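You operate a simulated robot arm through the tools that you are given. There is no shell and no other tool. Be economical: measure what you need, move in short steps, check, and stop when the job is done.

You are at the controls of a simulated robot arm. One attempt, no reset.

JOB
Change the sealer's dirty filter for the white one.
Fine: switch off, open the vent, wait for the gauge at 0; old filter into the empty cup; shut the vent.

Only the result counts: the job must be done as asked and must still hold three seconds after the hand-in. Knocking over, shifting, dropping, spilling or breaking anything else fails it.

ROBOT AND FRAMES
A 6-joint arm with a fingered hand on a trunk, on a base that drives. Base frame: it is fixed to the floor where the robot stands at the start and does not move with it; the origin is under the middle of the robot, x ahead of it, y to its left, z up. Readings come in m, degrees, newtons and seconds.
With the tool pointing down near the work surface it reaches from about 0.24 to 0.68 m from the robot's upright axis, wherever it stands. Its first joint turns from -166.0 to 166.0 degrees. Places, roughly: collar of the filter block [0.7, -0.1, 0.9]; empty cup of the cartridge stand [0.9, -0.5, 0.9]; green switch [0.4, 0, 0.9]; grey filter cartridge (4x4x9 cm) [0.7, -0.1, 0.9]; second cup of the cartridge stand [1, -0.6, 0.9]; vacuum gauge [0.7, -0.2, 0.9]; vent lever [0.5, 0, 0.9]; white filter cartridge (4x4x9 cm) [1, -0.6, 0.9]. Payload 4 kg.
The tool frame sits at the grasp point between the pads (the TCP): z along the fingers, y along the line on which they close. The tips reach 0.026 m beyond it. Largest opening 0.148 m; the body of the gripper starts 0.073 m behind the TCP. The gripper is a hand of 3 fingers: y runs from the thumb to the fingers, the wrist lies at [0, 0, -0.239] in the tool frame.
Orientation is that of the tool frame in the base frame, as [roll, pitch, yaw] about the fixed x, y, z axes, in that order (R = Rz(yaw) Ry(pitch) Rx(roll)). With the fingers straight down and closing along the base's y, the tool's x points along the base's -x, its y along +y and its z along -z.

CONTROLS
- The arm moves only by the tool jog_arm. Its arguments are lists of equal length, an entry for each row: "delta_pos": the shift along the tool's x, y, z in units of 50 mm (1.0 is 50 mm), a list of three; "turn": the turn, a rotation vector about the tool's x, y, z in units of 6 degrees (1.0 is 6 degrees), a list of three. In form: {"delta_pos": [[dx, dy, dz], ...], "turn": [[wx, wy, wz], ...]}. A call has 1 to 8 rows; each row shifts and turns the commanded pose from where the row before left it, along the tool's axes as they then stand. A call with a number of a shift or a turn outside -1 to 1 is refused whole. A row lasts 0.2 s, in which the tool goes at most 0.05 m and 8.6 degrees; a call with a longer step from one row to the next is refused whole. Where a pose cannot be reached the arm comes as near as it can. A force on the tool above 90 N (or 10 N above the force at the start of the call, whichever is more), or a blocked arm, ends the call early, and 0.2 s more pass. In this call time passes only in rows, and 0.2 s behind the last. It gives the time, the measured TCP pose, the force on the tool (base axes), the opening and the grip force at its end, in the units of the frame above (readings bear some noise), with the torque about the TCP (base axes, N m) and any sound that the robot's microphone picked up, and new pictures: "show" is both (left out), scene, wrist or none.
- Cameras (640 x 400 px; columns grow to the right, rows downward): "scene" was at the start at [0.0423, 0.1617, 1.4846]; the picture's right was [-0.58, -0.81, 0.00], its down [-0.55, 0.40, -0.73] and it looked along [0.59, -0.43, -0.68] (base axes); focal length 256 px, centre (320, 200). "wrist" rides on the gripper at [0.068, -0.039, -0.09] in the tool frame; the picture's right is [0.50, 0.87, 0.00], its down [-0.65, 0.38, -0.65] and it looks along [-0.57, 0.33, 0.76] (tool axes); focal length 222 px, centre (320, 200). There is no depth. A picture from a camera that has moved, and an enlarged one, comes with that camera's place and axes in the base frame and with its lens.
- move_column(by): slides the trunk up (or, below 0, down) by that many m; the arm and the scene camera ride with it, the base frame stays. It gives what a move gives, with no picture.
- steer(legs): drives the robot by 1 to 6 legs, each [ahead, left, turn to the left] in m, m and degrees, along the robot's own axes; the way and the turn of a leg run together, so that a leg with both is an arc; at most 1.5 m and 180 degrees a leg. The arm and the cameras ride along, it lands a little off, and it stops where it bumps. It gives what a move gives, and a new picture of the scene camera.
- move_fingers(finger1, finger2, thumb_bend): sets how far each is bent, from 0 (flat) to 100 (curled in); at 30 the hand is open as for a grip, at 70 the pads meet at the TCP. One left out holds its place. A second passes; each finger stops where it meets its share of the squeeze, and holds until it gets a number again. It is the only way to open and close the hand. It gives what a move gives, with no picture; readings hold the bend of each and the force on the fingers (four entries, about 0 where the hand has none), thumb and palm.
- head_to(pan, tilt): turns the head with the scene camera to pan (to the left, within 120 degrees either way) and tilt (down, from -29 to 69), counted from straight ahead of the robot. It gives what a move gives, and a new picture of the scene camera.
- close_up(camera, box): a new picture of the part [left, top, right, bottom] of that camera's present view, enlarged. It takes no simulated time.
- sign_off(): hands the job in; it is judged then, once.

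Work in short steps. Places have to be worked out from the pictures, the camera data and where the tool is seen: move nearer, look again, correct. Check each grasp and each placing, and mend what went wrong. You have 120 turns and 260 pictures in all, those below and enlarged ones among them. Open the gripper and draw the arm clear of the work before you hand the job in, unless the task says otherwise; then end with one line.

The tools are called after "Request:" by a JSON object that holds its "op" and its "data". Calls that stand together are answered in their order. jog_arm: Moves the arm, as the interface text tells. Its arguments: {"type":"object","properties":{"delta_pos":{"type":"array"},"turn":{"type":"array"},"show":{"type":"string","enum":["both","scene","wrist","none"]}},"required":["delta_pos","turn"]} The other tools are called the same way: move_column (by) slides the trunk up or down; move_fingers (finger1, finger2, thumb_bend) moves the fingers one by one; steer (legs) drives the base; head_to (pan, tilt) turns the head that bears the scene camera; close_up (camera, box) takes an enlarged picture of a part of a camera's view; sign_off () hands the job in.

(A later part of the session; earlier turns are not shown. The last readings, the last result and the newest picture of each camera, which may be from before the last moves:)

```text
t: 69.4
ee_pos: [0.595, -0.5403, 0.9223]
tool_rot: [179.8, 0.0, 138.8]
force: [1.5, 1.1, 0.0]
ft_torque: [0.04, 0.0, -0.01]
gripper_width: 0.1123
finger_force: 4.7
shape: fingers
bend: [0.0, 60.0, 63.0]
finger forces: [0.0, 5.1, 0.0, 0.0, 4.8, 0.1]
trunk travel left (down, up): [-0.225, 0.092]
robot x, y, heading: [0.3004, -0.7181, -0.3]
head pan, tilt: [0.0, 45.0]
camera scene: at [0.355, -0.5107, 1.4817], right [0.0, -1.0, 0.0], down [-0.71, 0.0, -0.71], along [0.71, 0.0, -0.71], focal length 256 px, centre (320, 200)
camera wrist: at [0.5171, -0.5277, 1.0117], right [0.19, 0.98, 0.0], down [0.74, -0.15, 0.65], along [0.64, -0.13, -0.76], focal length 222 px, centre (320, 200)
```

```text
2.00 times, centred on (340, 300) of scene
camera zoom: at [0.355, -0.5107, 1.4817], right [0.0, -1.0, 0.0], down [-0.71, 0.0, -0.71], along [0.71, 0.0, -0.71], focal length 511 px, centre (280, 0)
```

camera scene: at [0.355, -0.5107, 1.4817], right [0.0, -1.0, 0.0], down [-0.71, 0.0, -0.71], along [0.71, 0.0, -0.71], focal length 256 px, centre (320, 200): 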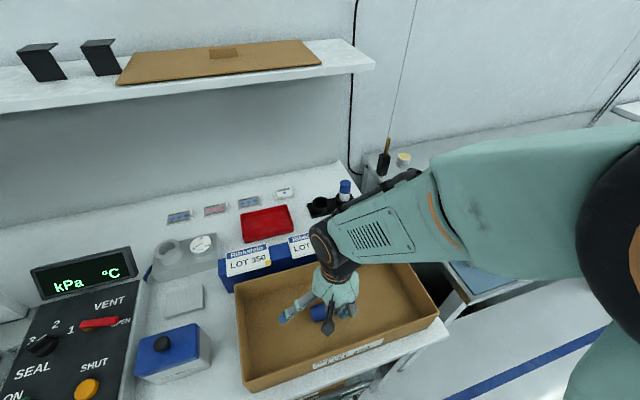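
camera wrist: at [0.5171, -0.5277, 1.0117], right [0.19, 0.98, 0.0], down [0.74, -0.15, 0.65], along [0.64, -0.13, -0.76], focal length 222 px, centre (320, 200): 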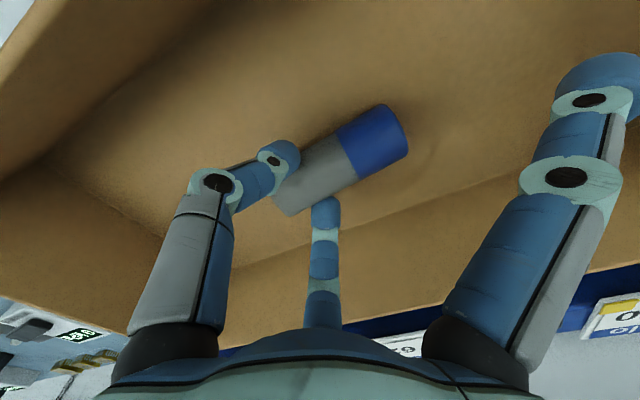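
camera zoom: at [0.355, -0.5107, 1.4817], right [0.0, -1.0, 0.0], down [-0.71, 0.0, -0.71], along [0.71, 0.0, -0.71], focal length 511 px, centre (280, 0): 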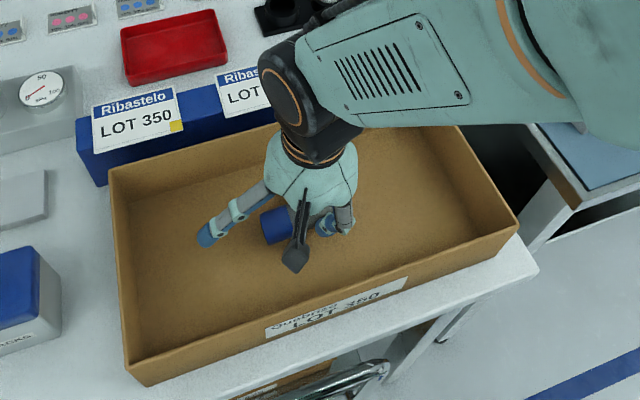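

There is ample room in the box. I'll lower the last bit in small steps until the floor is felt.

Request:
{"op": "jog_arm", "data": {"delta_pos": [[0, 0, 0.1], [0, 0, 0.06]], "turn": [[0, 0, 0], [0, 0, 0]], "show": "none"}}

Request:
{"op": "close_up", "data": {"camera": "wrist", "box": [200, 60, 440, 240]}}

```text
t: 70.0
ee_pos: [0.5963, -0.5411, 0.9147]
tool_rot: [-180.0, 0.0, 139.0]
force: [0.0, 0.5, -0.2]
ft_torque: [-0.02, 0.01, -0.03]
gripper_width: 0.1125
finger_force: 4.9
shape: fingers
bend: [0.0, 60.0, 63.0]
finger forces: [0.0, 5.2, 0.0, 0.1, 4.8, 0.1]
trunk travel left (down, up): [-0.225, 0.092]
robot x, y, heading: [0.2926, -0.7209, -0.1]
head pan, tilt: [0.0, 45.0]
```

```text
2.22 times, centred on (320, 150) of wrist
camera zoom: at [0.5176, -0.5279, 1.0041], right [0.19, 0.98, 0.0], down [0.74, -0.15, 0.65], along [0.64, -0.13, -0.76], focal length 494 px, centre (320, 311)
```

zoom: 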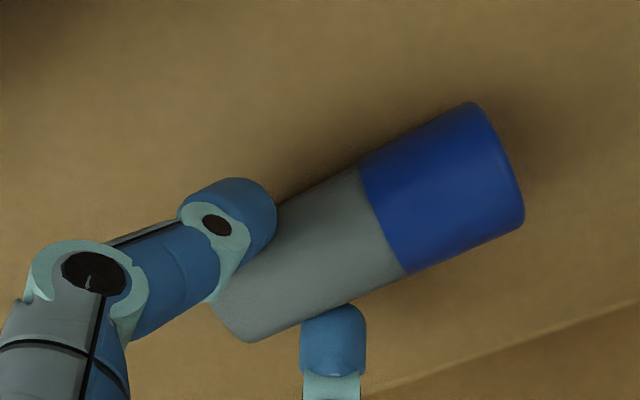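

Still no contact. I'll continue a few millimetres.

Request:
{"op": "jog_arm", "data": {"delta_pos": [[0, 0, 0.06], [0, 0, 0.04]], "turn": [[0, 0, 0], [0, 0, 0]], "show": "none"}}

```text
t: 70.6
ee_pos: [0.5952, -0.5412, 0.9097]
tool_rot: [179.8, 0.0, 138.9]
force: [0.0, -1.4, 15.1]
ft_torque: [-0.14, -0.11, -0.04]
gripper_width: 0.1126
finger_force: 10.3
shape: fingers
bend: [0.0, 60.0, 63.0]
finger forces: [0.0, 10.2, 0.1, 0.0, 11.0, 0.1]
trunk travel left (down, up): [-0.225, 0.092]
robot x, y, heading: [0.2954, -0.7205, -0.1]
head pan, tilt: [0.0, 45.0]
```

The floor was felt at TCP z≈0.910. I'll release gently and rise to look.

Request:
{"op": "move_fingers", "data": {"finger2": 48, "thumb_bend": 48}}

Request:
{"op": "jog_arm", "data": {"delta_pos": [[0, 0, -0.5], [0, 0, -0.9], [0, 0, -0.9], [0, 0, -0.9]], "turn": [[0, 0, 0], [0, 0, 0], [0, 0, -1], [0, 0, -1]], "show": "none"}}

Request:
{"op": "jog_arm", "data": {"delta_pos": [[0, 0, 0], [0, 0, 0], [0, 0, 0], [0, 0, 0], [0, 0, 0], [0, 0, 0], [0, 0, 0], [0, 0, 0]], "turn": [[0, 0, -1], [0, 0, -1], [0, 0, -1], [0, 0, -1], [0, 0, -1], [0, 0, -1], [0, 0, -1], [0, 0, -0.85]]}}

Request:
{"op": "close_up", "data": {"camera": "scene", "box": [220, 220, 460, 400]}}

```text
t: 71.6
ee_pos: [0.5954, -0.5419, 0.9082]
tool_rot: [180.0, 0.0, 139.0]
force: [-0.1, 0.7, 0.7]
ft_torque: [-0.02, 0.0, 0.0]
gripper_width: 0.1303
finger_force: 0.0
shape: fingers
bend: [0.0, 48.0, 48.0]
finger forces: [0.0, 0.0, 0.0, 0.0, 0.0, 0.0]
trunk travel left (down, up): [-0.225, 0.092]
robot x, y, heading: [0.2988, -0.721, -0.0]
head pan, tilt: [0.0, 45.0]
```

```text
t: 72.6
ee_pos: [0.5954, -0.5413, 1.0718]
tool_rot: [180.0, 0.1, 150.8]
force: [0.1, 0.0, 0.6]
ft_torque: [0.02, 0.01, -0.02]
gripper_width: 0.1306
finger_force: 0.0
shape: fingers
bend: [0.0, 48.0, 48.0]
finger forces: [0.0, 0.1, 0.0, 0.1, 0.1, 0.0]
trunk travel left (down, up): [-0.225, 0.092]
robot x, y, heading: [0.2958, -0.7177, -0.3]
head pan, tilt: [0.0, 45.0]
```

```text
t: 74.4
ee_pos: [0.595, -0.5416, 1.0689]
tool_rot: [180.0, 0.0, -162.0]
force: [0.2, 0.0, -0.3]
ft_torque: [0.01, 0.0, 0.0]
gripper_width: 0.1304
finger_force: 0.1
shape: fingers
bend: [0.0, 48.0, 48.0]
finger forces: [0.0, 0.0, 0.1, 0.1, 0.0, 0.1]
trunk travel left (down, up): [-0.225, 0.092]
robot x, y, heading: [0.2982, -0.722, 0.0]
head pan, tilt: [0.0, 45.0]
camera scene: at [0.3551, -0.5107, 1.4817], right [0.0, -1.0, 0.0], down [-0.71, 0.0, -0.71], along [0.71, 0.0, -0.71], focal length 256 px, centre (320, 200)
camera wrist: at [0.5421, -0.601, 1.1597], right [-0.74, 0.67, 0.0], down [0.51, 0.56, 0.65], along [0.44, 0.49, -0.76], focal length 222 px, centre (320, 200)
```

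scene: 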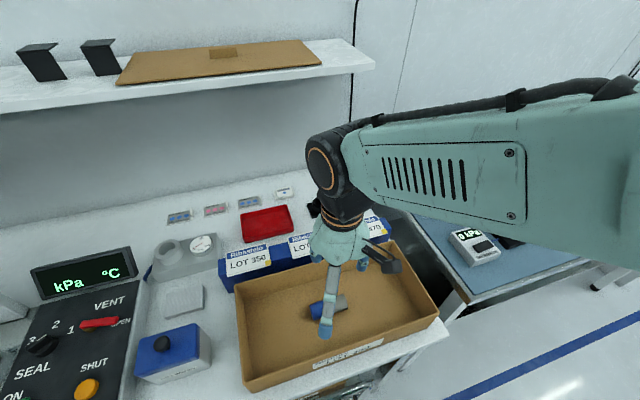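
wrist: 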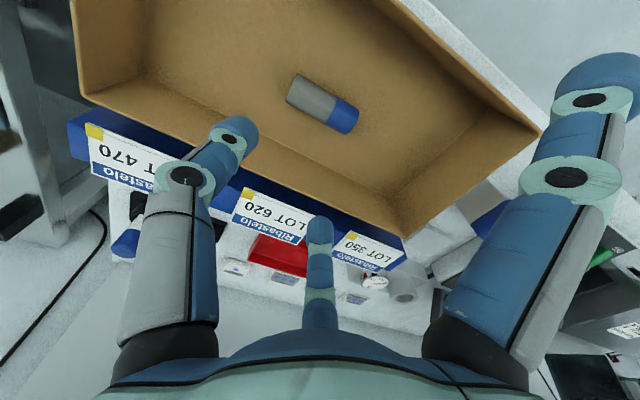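

```text
2.22 times, centred on (340, 310) of scene
camera zoom: at [0.3551, -0.5107, 1.4817], right [0.0, -1.0, 0.0], down [-0.71, 0.0, -0.71], along [0.71, 0.0, -0.71], focal length 568 px, centre (276, -44)
```

zoom: 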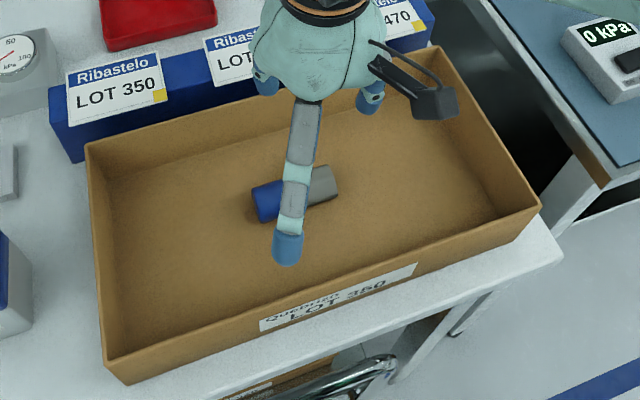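

The hand is at yaw 18° with the thumb toward the bottom end. I'll zoom the wrist view for a precise cartridge pose.

Request:
{"op": "close_up", "data": {"camera": "wrist", "box": [270, 50, 390, 150]}}

```text
4.00 times, centred on (330, 100) of wrist
camera zoom: at [0.5421, -0.601, 1.1597], right [-0.74, 0.67, 0.0], down [0.51, 0.56, 0.65], along [0.44, 0.49, -0.76], focal length 888 px, centre (280, 600)
```

zoom: 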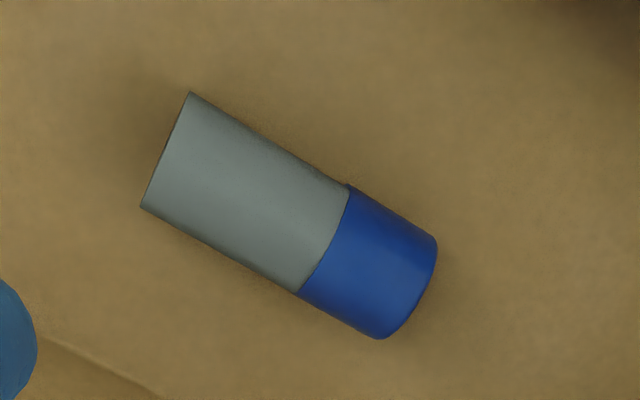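

The cartridge axis is precise now: cap end (0.584, -0.495), bottom (0.610, -0.572). I'll preset the fingers and tilt the hand 42° about the closing direction, so it points down toward the bottom end.

Request:
{"op": "move_fingers", "data": {"finger1": 50, "finger2": 50, "thumb_bend": 30}}

Request:
{"op": "jog_arm", "data": {"delta_pos": [[0, 0, 0], [0, 0, 0], [0, 0, 0], [0, 0, 0], [0, 0, 0], [0, 0, 0], [0, 0, 0]], "turn": [[1, 0, 0], [1, 0, 0], [1, 0, 0], [1, 0, 0], [1, 0, 0], [1, 0, 0], [1, 0, 0]]}}

```text
t: 75.4
ee_pos: [0.5955, -0.5423, 1.0701]
tool_rot: [-179.9, -0.1, -162.1]
force: [0.7, 0.1, 0.7]
ft_torque: [0.01, -0.02, -0.02]
gripper_width: 0.0964
finger_force: 0.1
shape: fingers
bend: [50.0, 50.0, 30.0]
finger forces: [0.0, 0.0, 0.1, 0.0, 0.1, 0.0]
trunk travel left (down, up): [-0.225, 0.092]
robot x, y, heading: [0.2982, -0.723, 0.1]
head pan, tilt: [0.0, 45.0]
```

```text
t: 77.0
ee_pos: [0.5948, -0.5397, 1.0694]
tool_rot: [-137.9, 0.0, -162.0]
force: [-0.6, 0.9, 0.6]
ft_torque: [-0.02, 0.04, 0.0]
gripper_width: 0.0967
finger_force: 0.0
shape: fingers
bend: [50.0, 50.0, 30.0]
finger forces: [0.1, 0.0, 0.1, 0.1, 0.0, 0.1]
trunk travel left (down, up): [-0.225, 0.092]
robot x, y, heading: [0.2992, -0.7211, 0.0]
head pan, tilt: [0.0, 45.0]
camera scene: at [0.3553, -0.51, 1.4816], right [0.0, -1.0, 0.0], down [-0.71, 0.0, -0.71], along [0.71, 0.0, -0.71], focal length 256 px, centre (320, 200)
camera wrist: at [0.5201, -0.5328, 1.162], right [-0.67, 0.46, -0.58], down [0.4, 0.89, 0.23], along [0.62, -0.08, -0.78], focal length 222 px, centre (320, 200)
```

scene: 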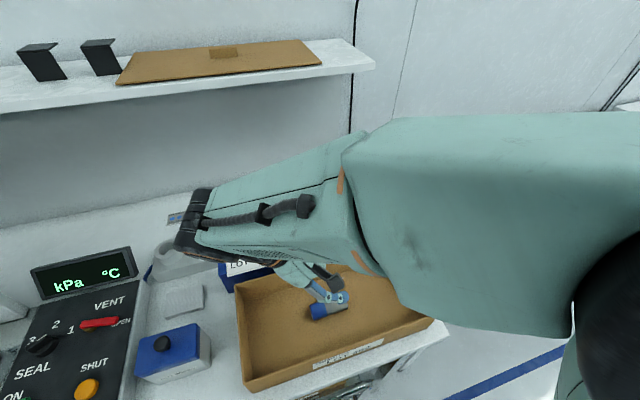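
wrist: 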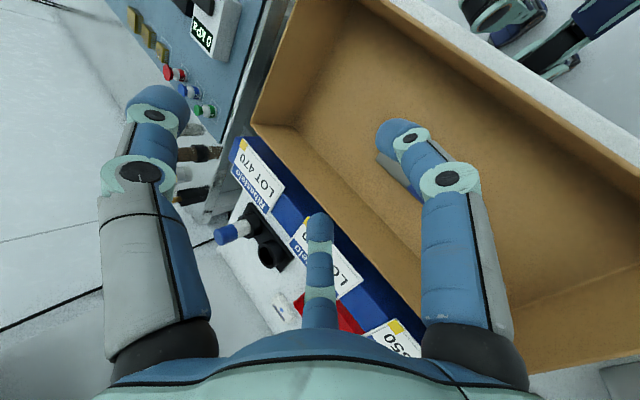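

The tilt is right. I'll descend toward the cap end, stopping at z≈0.96 to check alignment.

Request:
{"op": "jog_arm", "data": {"delta_pos": [[-0.027, 0.585, 0.45], [-0.027, 0.585, 0.45], [-0.027, 0.585, 0.45]], "turn": [[0, 0, 0], [0, 0, 0], [0, 0, 0]], "show": "wrist"}}

Request:
{"op": "close_up", "data": {"camera": "scene", "box": [260, 250, 380, 350]}}

Request:
{"op": "close_up", "data": {"camera": "wrist", "box": [240, 60, 480, 240]}}

```text
t: 77.8
ee_pos: [0.5944, -0.5204, 0.9577]
tool_rot: [-137.8, 0.0, -162.1]
force: [-0.1, 0.3, 0.7]
ft_torque: [0.0, -0.01, 0.01]
gripper_width: 0.0966
finger_force: 0.0
shape: fingers
bend: [50.0, 50.0, 30.0]
finger forces: [0.1, 0.1, 0.0, 0.1, 0.0, 0.1]
trunk travel left (down, up): [-0.225, 0.092]
robot x, y, heading: [0.3006, -0.7196, 0.0]
head pan, tilt: [0.0, 45.0]
camera wrist: at [0.5189, -0.5135, 1.0513], right [-0.67, 0.46, -0.58], down [0.4, 0.89, 0.23], along [0.62, -0.08, -0.78], focal length 222 px, centre (320, 200)
```

wrist: 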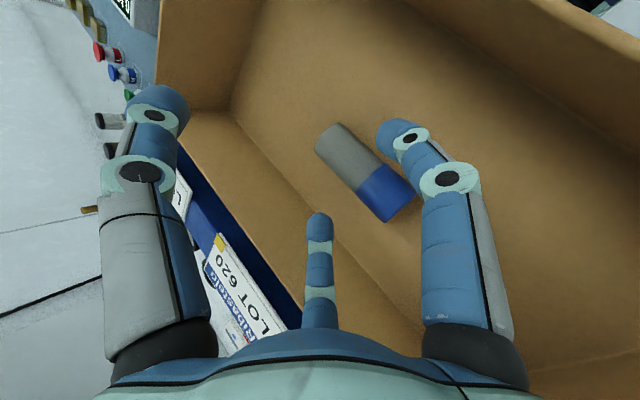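

```text
4.00 times, centred on (320, 300) of scene
camera zoom: at [0.3556, -0.5098, 1.4816], right [0.0, -1.0, 0.0], down [-0.71, 0.0, -0.71], along [0.71, 0.0, -0.71], focal length 1022 px, centre (320, -200)
```

zoom: 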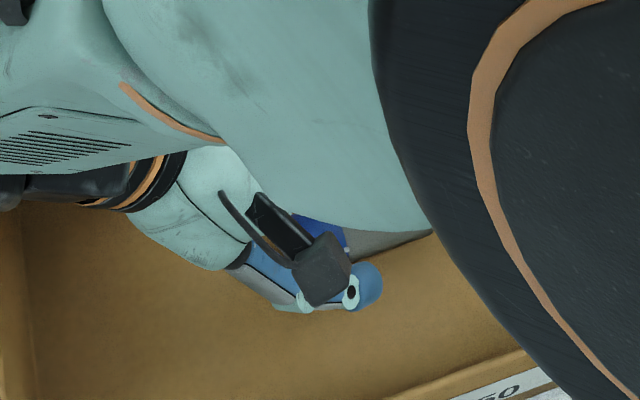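

```text
2.22 times, centred on (360, 150) of wrist
camera zoom: at [0.5189, -0.5135, 1.0513], right [-0.67, 0.46, -0.58], down [0.4, 0.89, 0.23], along [0.62, -0.08, -0.78], focal length 494 px, centre (231, 311)
```

zoom: 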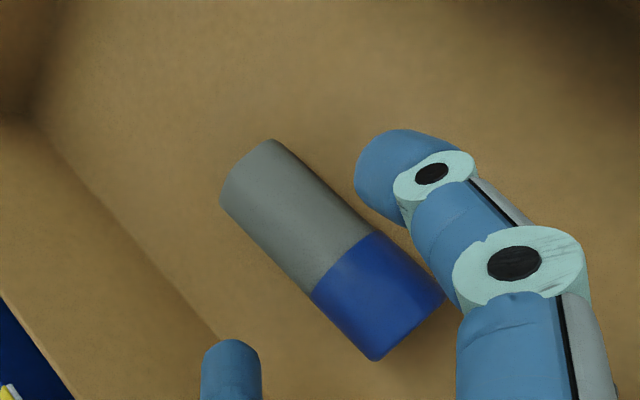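

The pinch point projects onto the cap's axis, so alignment is good. I'll descend to z≈0.915.

Request:
{"op": "jog_arm", "data": {"delta_pos": [[0.011, 0.3, 0.31], [0.011, 0.22, 0.23], [0, 0.07, 0.07]], "turn": [[0, 0, 0], [0, 0, 0], [0, 0, 0]], "show": "none"}}

Request:
{"op": "close_up", "data": {"camera": "wrist", "box": [240, 60, 480, 240]}}

```text
t: 78.6
ee_pos: [0.5907, -0.5187, 0.9175]
tool_rot: [-138.0, 0.1, -162.0]
force: [0.4, 0.6, -0.4]
ft_torque: [0.01, 0.02, -0.02]
gripper_width: 0.0966
finger_force: 0.2
shape: fingers
bend: [50.0, 50.0, 30.0]
finger forces: [0.0, 0.0, 0.1, 0.1, 0.1, 0.0]
trunk travel left (down, up): [-0.225, 0.092]
robot x, y, heading: [0.297, -0.7189, -0.0]
head pan, tilt: [0.0, 45.0]
```

```text
2.22 times, centred on (360, 150) of wrist
camera zoom: at [0.5167, -0.512, 1.0104], right [-0.67, 0.46, -0.58], down [0.4, 0.89, 0.23], along [0.62, -0.08, -0.78], focal length 494 px, centre (231, 311)
```

zoom: 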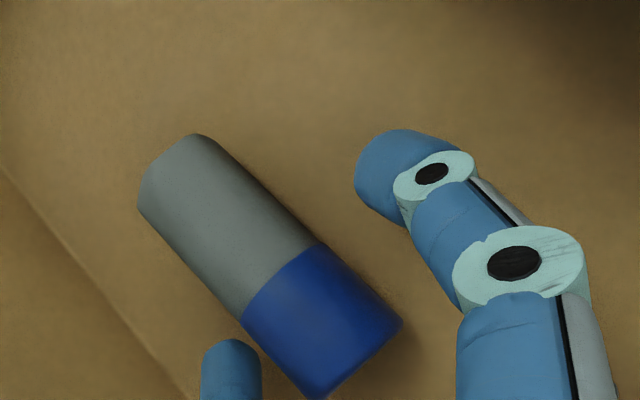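

The fingers would meet at the grey/blue boundary, and I'd like them nearer the cap. I'll shift 10 mm along the cartridge, then close both pinch fingers.

Request:
{"op": "jog_arm", "data": {"delta_pos": [[0.002, 0.175, -0.105]], "turn": [[0, 0, 0]], "show": "none"}}

Request:
{"op": "move_fingers", "data": {"finger1": 64, "finger2": 64}}

Request:
{"op": "close_up", "data": {"camera": "wrist", "box": [200, 60, 440, 240]}}

```text
t: 79.0
ee_pos: [0.5888, -0.5087, 0.9156]
tool_rot: [-138.1, 0.1, -161.9]
force: [0.9, 0.6, 0.2]
ft_torque: [0.0, 0.01, 0.01]
gripper_width: 0.0966
finger_force: 0.1
shape: fingers
bend: [50.0, 50.0, 30.0]
finger forces: [0.1, 0.0, 0.0, 0.1, 0.1, 0.1]
trunk travel left (down, up): [-0.225, 0.092]
robot x, y, heading: [0.2973, -0.7219, -0.1]
head pan, tilt: [0.0, 45.0]
```

```text
t: 80.0
ee_pos: [0.5882, -0.5092, 0.9158]
tool_rot: [-138.1, 0.0, -162.0]
force: [0.6, -0.1, -0.2]
ft_torque: [-0.03, 0.0, -0.02]
gripper_width: 0.0798
finger_force: 2.0
shape: fingers
bend: [61.0, 61.0, 30.0]
finger forces: [2.1, 2.1, 0.0, 0.0, 0.0, 0.0]
trunk travel left (down, up): [-0.225, 0.092]
robot x, y, heading: [0.2992, -0.7211, -0.1]
head pan, tilt: [0.0, 45.0]
```

```text
2.22 times, centred on (320, 150) of wrist
camera zoom: at [0.5134, -0.5026, 1.009], right [-0.67, 0.46, -0.58], down [0.4, 0.89, 0.23], along [0.62, -0.08, -0.78], focal length 494 px, centre (320, 311)
```

zoom: 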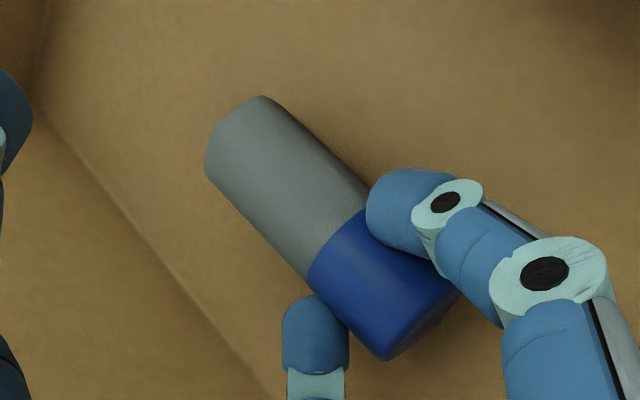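

Both fingers touch symmetrically on the cap, 2 N each. I'll squeeze a bit more, lift a few centimetres and check.

Request:
{"op": "move_fingers", "data": {"finger1": 68, "finger2": 68}}

Request:
{"op": "jog_arm", "data": {"delta_pos": [[0, -0.2, -0.22], [0, -0.27, -0.3], [0, -0.4, -0.45], [0, -0.4, -0.45]], "turn": [[0, 0, 0], [0, 0, 0], [0, 0, 0], [0, 0, 0]], "show": "wrist"}}

Request:
{"op": "close_up", "data": {"camera": "wrist", "box": [200, 60, 440, 240]}}

```text
t: 81.0
ee_pos: [0.5887, -0.5103, 0.9158]
tool_rot: [-138.0, 0.0, -162.0]
force: [0.2, 0.2, 0.0]
ft_torque: [0.0, 0.0, 0.05]
gripper_width: 0.0773
finger_force: 4.8
shape: fingers
bend: [62.0, 62.0, 30.0]
finger forces: [4.9, 4.5, 0.0, 0.0, 0.1, 0.0]
trunk travel left (down, up): [-0.225, 0.092]
robot x, y, heading: [0.2956, -0.7201, 0.0]
head pan, tilt: [0.0, 45.0]
```

```text
t: 82.0
ee_pos: [0.5882, -0.5104, 1.0124]
tool_rot: [-137.9, 0.0, -162.0]
force: [0.8, 0.2, -0.6]
ft_torque: [0.05, 0.02, -0.04]
gripper_width: 0.0772
finger_force: 4.4
shape: fingers
bend: [62.0, 62.0, 30.0]
finger forces: [4.7, 4.5, 0.0, 0.0, 0.0, 0.0]
trunk travel left (down, up): [-0.225, 0.092]
robot x, y, heading: [0.2986, -0.7219, 0.1]
head pan, tilt: [0.0, 45.0]
camera wrist: at [0.5125, -0.5024, 1.105], right [-0.67, 0.46, -0.58], down [0.4, 0.89, 0.23], along [0.62, -0.08, -0.78], focal length 222 px, centre (320, 200)
```

wrist: 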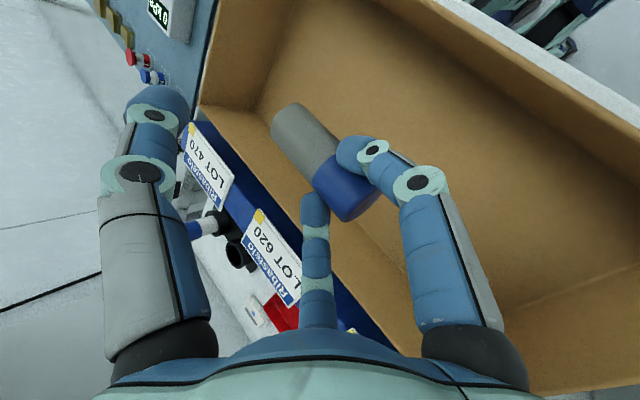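

```text
2.22 times, centred on (320, 150) of wrist
camera zoom: at [0.5125, -0.5024, 1.105], right [-0.67, 0.46, -0.58], down [0.4, 0.89, 0.23], along [0.62, -0.08, -0.78], focal length 494 px, centre (320, 311)
```

zoom: 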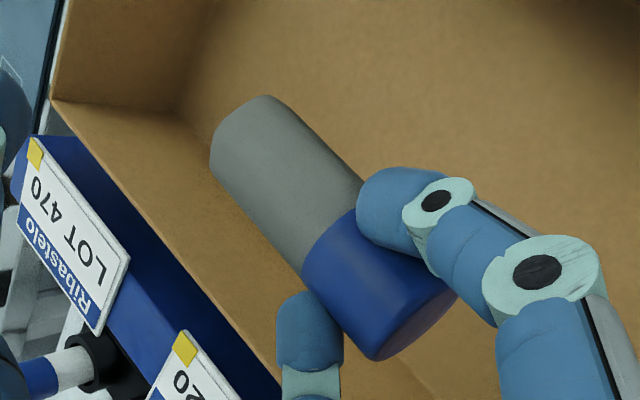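

It is held firmly. Closing the thumb should push the cartridge body and pivot it in the pinch toward alignment with the hand axis, which would restore a proper three-finger grip. I'll try it gradually.

Request:
{"op": "move_fingers", "data": {"thumb_bend": 46}}

Request:
{"op": "close_up", "data": {"camera": "wrist", "box": [160, 60, 480, 280]}}

Request:
{"op": "move_fingers", "data": {"thumb_bend": 54}}

Request:
{"op": "close_up", "data": {"camera": "wrist", "box": [160, 60, 480, 280]}}

```text
t: 83.0
ee_pos: [0.588, -0.5094, 1.0116]
tool_rot: [-138.0, -0.1, -162.1]
force: [0.9, -0.7, 0.2]
ft_torque: [-0.02, 0.02, -0.01]
gripper_width: 0.0487
finger_force: 4.2
shape: fingers
bend: [62.0, 62.0, 46.0]
finger forces: [4.7, 4.5, 0.0, 0.1, 0.0, 0.0]
trunk travel left (down, up): [-0.225, 0.092]
robot x, y, heading: [0.2977, -0.721, -0.2]
head pan, tilt: [0.0, 45.0]
```

```text
1.82 times, centred on (320, 170) of wrist
camera zoom: at [0.5127, -0.502, 1.1046], right [-0.67, 0.46, -0.58], down [0.4, 0.89, 0.23], along [0.62, -0.08, -0.78], focal length 404 px, centre (320, 254)
```

zoom: 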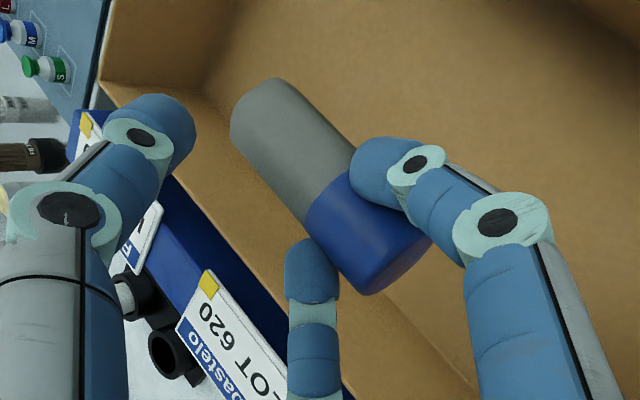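

```text
t: 84.0
ee_pos: [0.5864, -0.5093, 1.0112]
tool_rot: [-138.0, 0.0, -162.0]
force: [-0.4, 0.3, 0.0]
ft_torque: [0.03, 0.01, -0.02]
gripper_width: 0.035
finger_force: 4.7
shape: fingers
bend: [62.0, 62.0, 54.0]
finger forces: [4.8, 4.4, 0.1, 0.0, 0.1, 0.0]
trunk travel left (down, up): [-0.225, 0.092]
robot x, y, heading: [0.3015, -0.7187, 0.1]
head pan, tilt: [0.0, 45.0]
```

```text
1.82 times, centred on (320, 170) of wrist
camera zoom: at [0.5127, -0.502, 1.1046], right [-0.67, 0.46, -0.58], down [0.4, 0.89, 0.23], along [0.62, -0.08, -0.78], focal length 404 px, centre (320, 254)
```

zoom: 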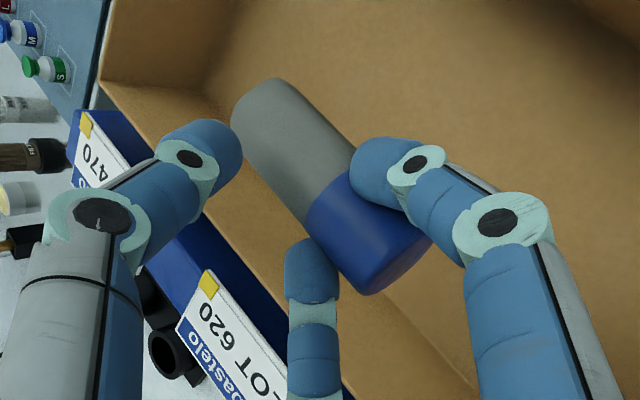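

The thumb is about to touch the body, so I'll continue gently.

Request:
{"op": "move_fingers", "data": {"thumb_bend": 60}}

Request:
{"op": "close_up", "data": {"camera": "wrist", "box": [160, 60, 480, 280]}}

```text
t: 85.0
ee_pos: [0.5875, -0.5086, 1.0118]
tool_rot: [-138.0, 0.0, -162.0]
force: [-0.2, 0.8, -0.7]
ft_torque: [0.03, -0.01, -0.02]
gripper_width: 0.0247
finger_force: 4.0
shape: fingers
bend: [62.0, 62.0, 60.0]
finger forces: [4.7, 4.4, 0.1, 0.1, 0.0, 0.0]
trunk travel left (down, up): [-0.225, 0.092]
robot x, y, heading: [0.2965, -0.7194, 0.1]
head pan, tilt: [0.0, 45.0]
```

```text
1.82 times, centred on (320, 170) of wrist
camera zoom: at [0.5127, -0.502, 1.1046], right [-0.67, 0.46, -0.58], down [0.4, 0.89, 0.23], along [0.62, -0.08, -0.78], focal length 404 px, centre (320, 254)
```

zoom: 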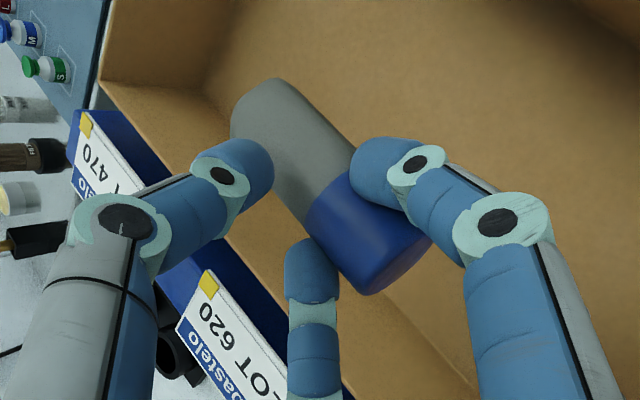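

No contact yet. Closing further.

Request:
{"op": "move_fingers", "data": {"thumb_bend": 66}}

Request:
{"op": "close_up", "data": {"camera": "wrist", "box": [160, 60, 480, 280]}}

```text
t: 86.0
ee_pos: [0.5875, -0.5099, 1.0118]
tool_rot: [-138.0, 0.0, -162.0]
force: [0.1, -0.2, -1.6]
ft_torque: [-0.02, -0.02, -0.01]
gripper_width: 0.0155
finger_force: 5.0
shape: fingers
bend: [62.0, 62.0, 66.0]
finger forces: [4.7, 4.5, 0.0, 0.1, 0.1, 0.1]
trunk travel left (down, up): [-0.225, 0.092]
robot x, y, heading: [0.2985, -0.7185, -0.3]
head pan, tilt: [0.0, 45.0]
```

```text
1.82 times, centred on (320, 170) of wrist
camera zoom: at [0.5127, -0.502, 1.1046], right [-0.67, 0.46, -0.58], down [0.4, 0.89, 0.23], along [0.62, -0.08, -0.78], focal length 404 px, centre (320, 254)
```

zoom: 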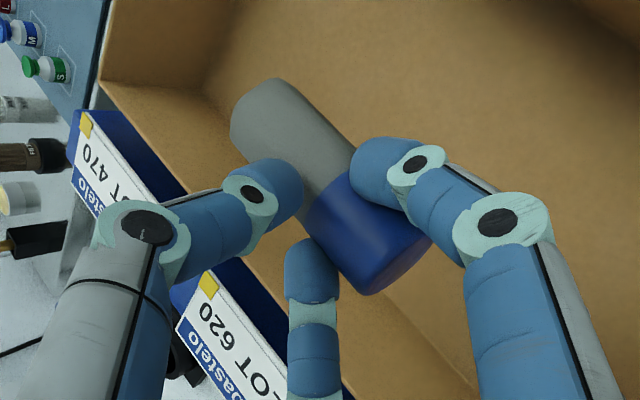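

Still free. I'll continue closing the thumb.

Request:
{"op": "move_fingers", "data": {"thumb_bend": 73}}

Request:
{"op": "close_up", "data": {"camera": "wrist", "box": [160, 60, 480, 280]}}

```text
t: 87.0
ee_pos: [0.5876, -0.5096, 1.0116]
tool_rot: [-138.0, 0.0, -162.0]
force: [-0.3, -0.4, -0.6]
ft_torque: [0.02, 0.02, -0.04]
gripper_width: 0.0094
finger_force: 4.8
shape: fingers
bend: [62.0, 62.0, 73.0]
finger forces: [4.6, 4.3, 0.0, 0.0, 0.3, 0.0]
trunk travel left (down, up): [-0.225, 0.092]
robot x, y, heading: [0.2954, -0.718, 0.1]
head pan, tilt: [0.0, 45.0]
```

```text
1.82 times, centred on (320, 170) of wrist
camera zoom: at [0.5127, -0.502, 1.1046], right [-0.67, 0.46, -0.58], down [0.4, 0.89, 0.23], along [0.62, -0.08, -0.78], focal length 404 px, centre (320, 254)
```

zoom: 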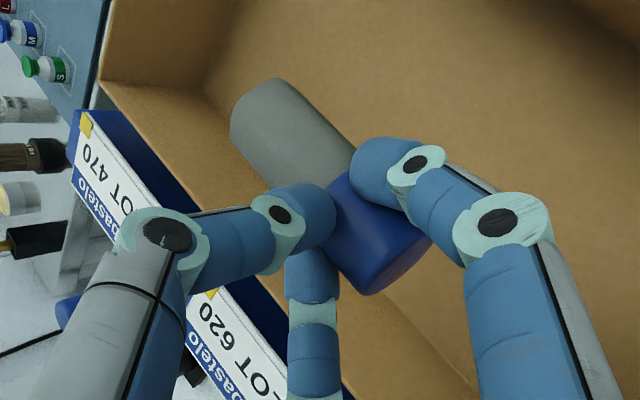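

The thumb only meets the cartridge at the pinch, so it gives no leverage. I'll reopen the thumb and keep the 48° pinch, raising and returning the hand to vertical; after that I'll yaw and tilt so the cartridge stands bottom-down.

Request:
{"op": "move_fingers", "data": {"thumb_bend": 30}}

Request:
{"op": "jog_arm", "data": {"delta_pos": [[0, -0.55, -0.6], [0, -0.55, -0.6], [0, -0.5, -0.55]], "turn": [[0, 0, 0], [0, 0, 0], [0, 0, 0]], "show": "none"}}

Request:
{"op": "jog_arm", "data": {"delta_pos": [[0, 0, 0], [0, 0, 0], [0, 0, 0], [0, 0, 0], [0, 0, 0], [0, 0, 0], [0, 0, 0]], "turn": [[-1, 0, 0], [-1, 0, 0], [-1, 0, 0], [-1, 0, 0], [-1, 0, 0], [-1, 0, 0], [-1, 0, 0]]}}

```text
t: 88.0
ee_pos: [0.5876, -0.5105, 1.0128]
tool_rot: [-138.0, 0.0, -162.0]
force: [0.6, -0.4, 0.2]
ft_torque: [0.0, 0.01, 0.01]
gripper_width: 0.0771
finger_force: 4.7
shape: fingers
bend: [62.0, 62.0, 30.0]
finger forces: [4.5, 4.4, 0.0, 0.0, 0.0, 0.1]
trunk travel left (down, up): [-0.225, 0.092]
robot x, y, heading: [0.2967, -0.7247, 0.1]
head pan, tilt: [0.0, 45.0]
```

```text
t: 88.8
ee_pos: [0.5885, -0.5115, 1.1313]
tool_rot: [-138.0, 0.0, -162.0]
force: [-0.1, 0.4, 0.3]
ft_torque: [0.0, -0.01, -0.01]
gripper_width: 0.0772
finger_force: 5.1
shape: fingers
bend: [62.0, 62.0, 30.0]
finger forces: [4.6, 4.3, 0.1, 0.0, 0.1, 0.0]
trunk travel left (down, up): [-0.225, 0.092]
robot x, y, heading: [0.3007, -0.7228, 0.0]
head pan, tilt: [0.0, 45.0]
```

```text
t: 90.4
ee_pos: [0.5881, -0.5101, 1.1289]
tool_rot: [179.8, 0.2, -162.0]
force: [0.3, -1.3, -0.3]
ft_torque: [0.01, 0.02, 0.0]
gripper_width: 0.077
finger_force: 4.6
shape: fingers
bend: [62.0, 62.0, 30.0]
finger forces: [4.5, 4.4, 0.0, 0.0, 0.1, 0.1]
trunk travel left (down, up): [-0.225, 0.092]
robot x, y, heading: [0.2988, -0.7232, -0.0]
head pan, tilt: [0.0, 45.0]
camera scene: at [0.3551, -0.511, 1.4818], right [0.0, -1.0, 0.0], down [-0.71, 0.0, -0.71], along [0.71, 0.0, -0.71], focal length 256 px, centre (320, 200)
camera wrist: at [0.5354, -0.5707, 1.2201], right [-0.74, 0.67, 0.0], down [0.51, 0.56, 0.66], along [0.44, 0.49, -0.76], focal length 222 px, centre (320, 200)
```

scene: 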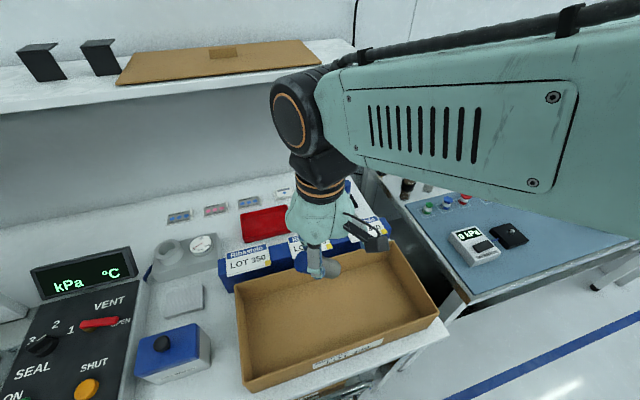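
wrist: 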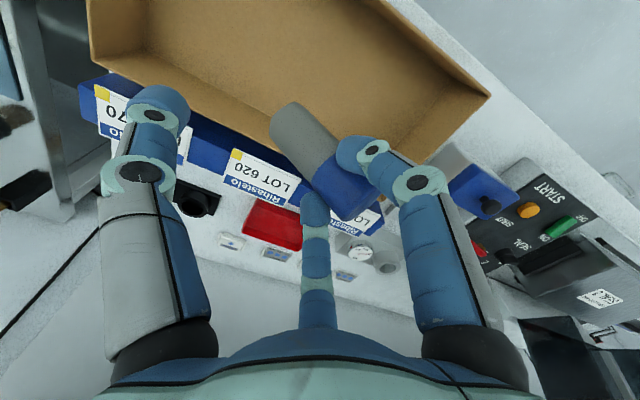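

With the hand vertical, the cartridge now slants bottom-down at ~42°. I can pivot it upright against the box floor by lowering until the bottom edge touches and arcing over it, then close the thumb for a coaxial three-finger grip. Lowering now.

Request:
{"op": "jog_arm", "data": {"delta_pos": [[0, 0, 0.9], [0, 0, 0.9], [0, 0, 0.9], [0, 0, 0.8], [0, 0, 0.1]], "turn": [[0, 0, 0], [0, 0, 0], [0, 0, 0], [0, 0, 0], [0, 0, 0]], "show": "wrist"}}

Request:
{"op": "close_up", "data": {"camera": "scene", "box": [260, 220, 400, 340]}}

```text
t: 91.6
ee_pos: [0.5879, -0.5112, 0.9506]
tool_rot: [179.9, 0.1, -162.0]
force: [0.2, -0.4, 0.3]
ft_torque: [-0.03, 0.0, -0.02]
gripper_width: 0.0768
finger_force: 4.7
shape: fingers
bend: [63.0, 63.0, 30.0]
finger forces: [4.4, 4.5, 0.1, 0.1, 0.1, 0.0]
trunk travel left (down, up): [-0.225, 0.092]
robot x, y, heading: [0.2979, -0.7228, 0.1]
head pan, tilt: [0.0, 45.0]
camera wrist: at [0.5352, -0.5707, 1.0405], right [-0.74, 0.67, 0.0], down [0.51, 0.56, 0.65], along [0.44, 0.49, -0.76], focal length 222 px, centre (320, 200)
```

wrist: 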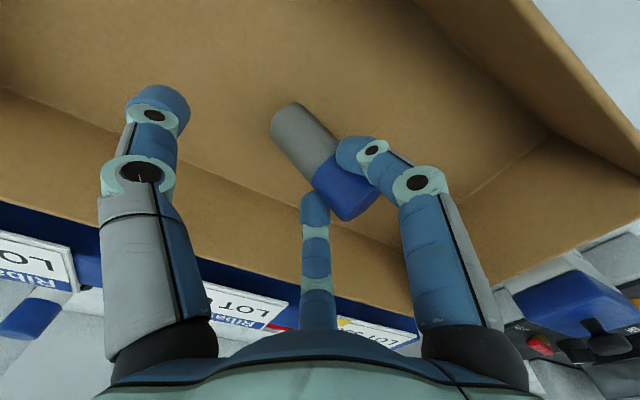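

```text
3.33 times, centred on (330, 280) of scene
camera zoom: at [0.3549, -0.5108, 1.4818], right [0.0, -1.0, 0.0], down [-0.71, 0.0, -0.71], along [0.71, 0.0, -0.71], focal length 852 px, centre (287, -67)
```

zoom: 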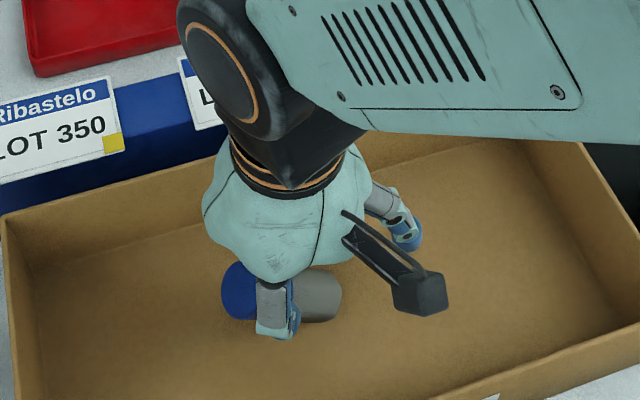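

No contact yet at 0.951. I'll lower a few millimetres at a time until the bottom edge touches.

Request:
{"op": "jog_arm", "data": {"delta_pos": [[0, 0, 0.08], [0, 0, 0.08]], "turn": [[0, 0, 0], [0, 0, 0]], "show": "none"}}

Request:
{"op": "jog_arm", "data": {"delta_pos": [[0, 0, 0.06]], "turn": [[0, 0, 0]], "show": "none"}}

```text
t: 92.2
ee_pos: [0.5889, -0.5112, 0.9422]
tool_rot: [-179.9, 0.0, -162.1]
force: [0.3, -0.5, 1.1]
ft_torque: [-0.01, 0.05, 0.01]
gripper_width: 0.0767
finger_force: 3.9
shape: fingers
bend: [63.0, 63.0, 30.0]
finger forces: [4.1, 4.2, 0.0, 0.0, 0.0, 0.0]
trunk travel left (down, up): [-0.225, 0.092]
robot x, y, heading: [0.2991, -0.7197, 0.1]
head pan, tilt: [0.0, 45.0]
```

```text
t: 92.6
ee_pos: [0.5889, -0.5114, 0.9405]
tool_rot: [-180.0, 0.1, -162.1]
force: [0.6, 0.6, 0.8]
ft_torque: [-0.01, -0.01, 0.02]
gripper_width: 0.0732
finger_force: 0.0
shape: fingers
bend: [68.0, 68.0, 30.0]
finger forces: [0.0, 0.0, 0.0, 0.0, 0.0, 0.0]
trunk travel left (down, up): [-0.225, 0.092]
robot x, y, heading: [0.2956, -0.7234, 0.0]
head pan, tilt: [0.0, 45.0]
```

The pinch slipped (force 0). I'll look at where the cartridge is.

Request:
{"op": "jog_arm", "data": {"delta_pos": [[0, 0, -0.2], [0, 0, -0.8]], "turn": [[0, 0, 0], [0, 0, 0]], "show": "wrist"}}

Request:
{"op": "close_up", "data": {"camera": "wrist", "box": [200, 40, 440, 220]}}

```text
t: 93.2
ee_pos: [0.5866, -0.5115, 0.9899]
tool_rot: [179.9, 0.0, -162.1]
force: [-0.5, 0.1, -0.4]
ft_torque: [0.03, 0.0, 0.02]
gripper_width: 0.0735
finger_force: 0.0
shape: fingers
bend: [68.0, 68.0, 30.0]
finger forces: [0.0, 0.0, 0.0, 0.0, 0.1, 0.0]
trunk travel left (down, up): [-0.225, 0.092]
robot x, y, heading: [0.3002, -0.7214, -0.1]
head pan, tilt: [0.0, 45.0]
camera wrist: at [0.5342, -0.5707, 1.0797], right [-0.74, 0.67, 0.0], down [0.51, 0.56, 0.65], along [0.44, 0.49, -0.76], focal length 222 px, centre (320, 200)
```

wrist: 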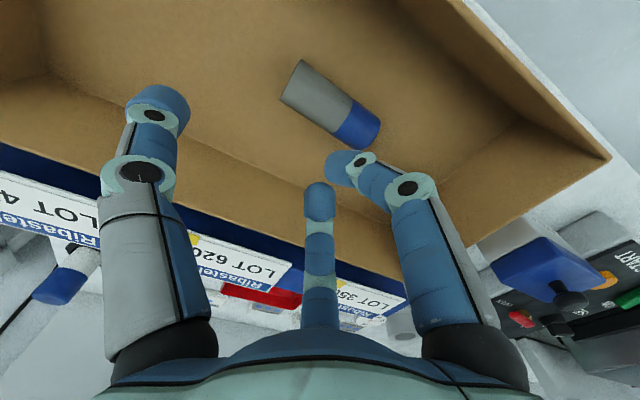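

```text
2.22 times, centred on (320, 130) of wrist
camera zoom: at [0.5342, -0.5707, 1.0797], right [-0.74, 0.67, 0.0], down [0.51, 0.56, 0.65], along [0.44, 0.49, -0.76], focal length 494 px, centre (320, 356)
```

zoom: 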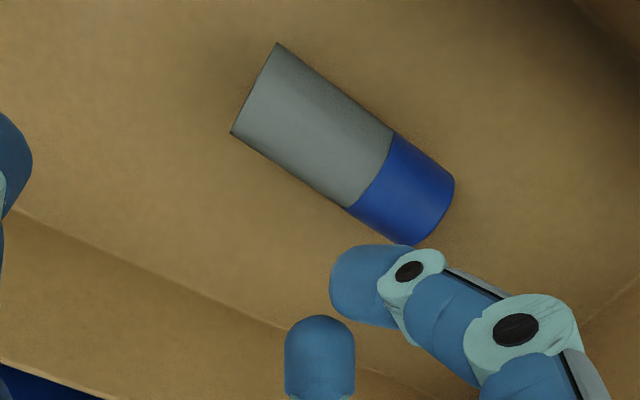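

The cartridge lies flat in the box again, undamaged. New plan: re-pinch at the same tilt, roll the hand the other way so the cartridge is vertical, stand it on the box floor, release, then regrasp from straight above. I'll prepare the same tilted pinch.

Request:
{"op": "move_fingers", "data": {"finger1": 50, "finger2": 50, "thumb_bend": 30}}

Request:
{"op": "jog_arm", "data": {"delta_pos": [[0, 0, 0], [0, 0, 0], [0, 0, 0], [0, 0, 0], [0, 0, 0], [0, 0, 0], [0, 0, 0], [0, 0, 0]], "turn": [[0, 0, 0.62], [1, 0, 0], [1, 0, 0], [1, 0, 0], [1, 0, 0], [1, 0, 0], [1, 0, 0], [1, 0, 0]], "show": "none"}}

Request:
{"op": "jog_arm", "data": {"delta_pos": [[0.187, 0.432, 0.082], [0.187, 0.432, 0.082]], "turn": [[0, 0, 0], [0, 0, 0]], "show": "none"}}

Request:
{"op": "close_up", "data": {"camera": "wrist", "box": [200, 60, 440, 240]}}

```text
t: 94.2
ee_pos: [0.5882, -0.5097, 0.9887]
tool_rot: [-180.0, 0.0, -161.9]
force: [0.3, -0.2, 0.1]
ft_torque: [0.0, 0.01, 0.01]
gripper_width: 0.0959
finger_force: 0.1
shape: fingers
bend: [50.0, 50.0, 30.0]
finger forces: [0.0, 0.1, 0.1, 0.0, 0.1, 0.1]
trunk travel left (down, up): [-0.225, 0.092]
robot x, y, heading: [0.2961, -0.72, -0.1]
head pan, tilt: [0.0, 45.0]
```

```text
t: 96.0
ee_pos: [0.5885, -0.5109, 0.9895]
tool_rot: [-137.9, 0.1, -165.8]
force: [-0.2, 0.2, 0.5]
ft_torque: [0.02, 0.02, -0.02]
gripper_width: 0.0964
finger_force: 0.0
shape: fingers
bend: [50.0, 50.0, 30.0]
finger forces: [0.0, 0.0, 0.1, 0.0, 0.1, 0.0]
trunk travel left (down, up): [-0.225, 0.092]
robot x, y, heading: [0.3009, -0.7207, -0.0]
head pan, tilt: [0.0, 45.0]
```

```text
t: 96.6
ee_pos: [0.5631, -0.4892, 0.9537]
tool_rot: [-137.9, 0.1, -165.8]
force: [0.1, 0.1, 0.2]
ft_torque: [-0.01, 0.03, -0.04]
gripper_width: 0.0959
finger_force: 0.2
shape: fingers
bend: [50.0, 50.0, 30.0]
finger forces: [0.0, 0.1, 0.0, 0.1, 0.0, 0.1]
trunk travel left (down, up): [-0.225, 0.092]
robot x, y, heading: [0.2974, -0.7203, -0.2]
head pan, tilt: [0.0, 45.0]
```

```text
2.22 times, centred on (320, 150) of wrist
camera zoom: at [0.4895, -0.4766, 1.0461], right [-0.64, 0.5, -0.58], down [0.46, 0.86, 0.23], along [0.61, -0.12, -0.78], focal length 494 px, centre (320, 311)
```

zoom: 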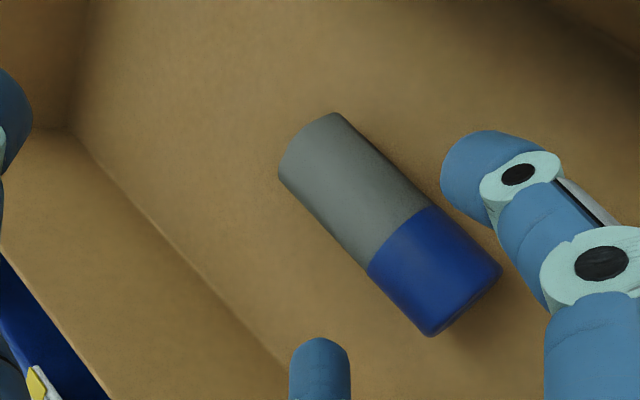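

Alignment matches the previous successful pinch. Descending and closing.

Request:
{"op": "jog_arm", "data": {"delta_pos": [[0.01, 0.26, 0.29], [0.01, 0.26, 0.29]], "turn": [[0, 0, 0], [0, 0, 0]], "show": "none"}}

Request:
{"op": "move_fingers", "data": {"finger1": 68, "finger2": 68}}

Request:
{"op": "close_up", "data": {"camera": "wrist", "box": [200, 60, 440, 240]}}

```text
t: 97.2
ee_pos: [0.5634, -0.4893, 0.9142]
tool_rot: [-138.1, 0.0, -165.7]
force: [-0.1, 0.3, 0.3]
ft_torque: [-0.02, -0.01, -0.03]
gripper_width: 0.0961
finger_force: 0.0
shape: fingers
bend: [50.0, 50.0, 30.0]
finger forces: [0.1, 0.0, 0.1, 0.1, 0.0, 0.1]
trunk travel left (down, up): [-0.225, 0.092]
robot x, y, heading: [0.3038, -0.7203, 0.1]
head pan, tilt: [0.0, 45.0]
```

```text
t: 98.2
ee_pos: [0.5635, -0.4889, 0.9147]
tool_rot: [-138.0, 0.0, -165.8]
force: [-0.5, 0.3, -0.3]
ft_torque: [0.01, 0.01, 0.01]
gripper_width: 0.0779
finger_force: 5.4
shape: fingers
bend: [62.0, 62.0, 30.0]
finger forces: [5.0, 5.2, 0.1, 0.0, 0.1, 0.0]
trunk travel left (down, up): [-0.225, 0.092]
robot x, y, heading: [0.2986, -0.7222, 0.1]
head pan, tilt: [0.0, 45.0]
```

```text
2.22 times, centred on (320, 150) of wrist
camera zoom: at [0.489, -0.4775, 1.0074], right [-0.64, 0.5, -0.58], down [0.46, 0.86, 0.23], along [0.61, -0.12, -0.78], focal length 494 px, centre (320, 311)
```

zoom: 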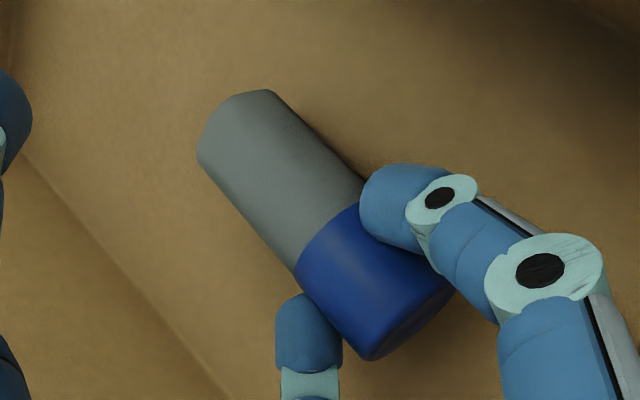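

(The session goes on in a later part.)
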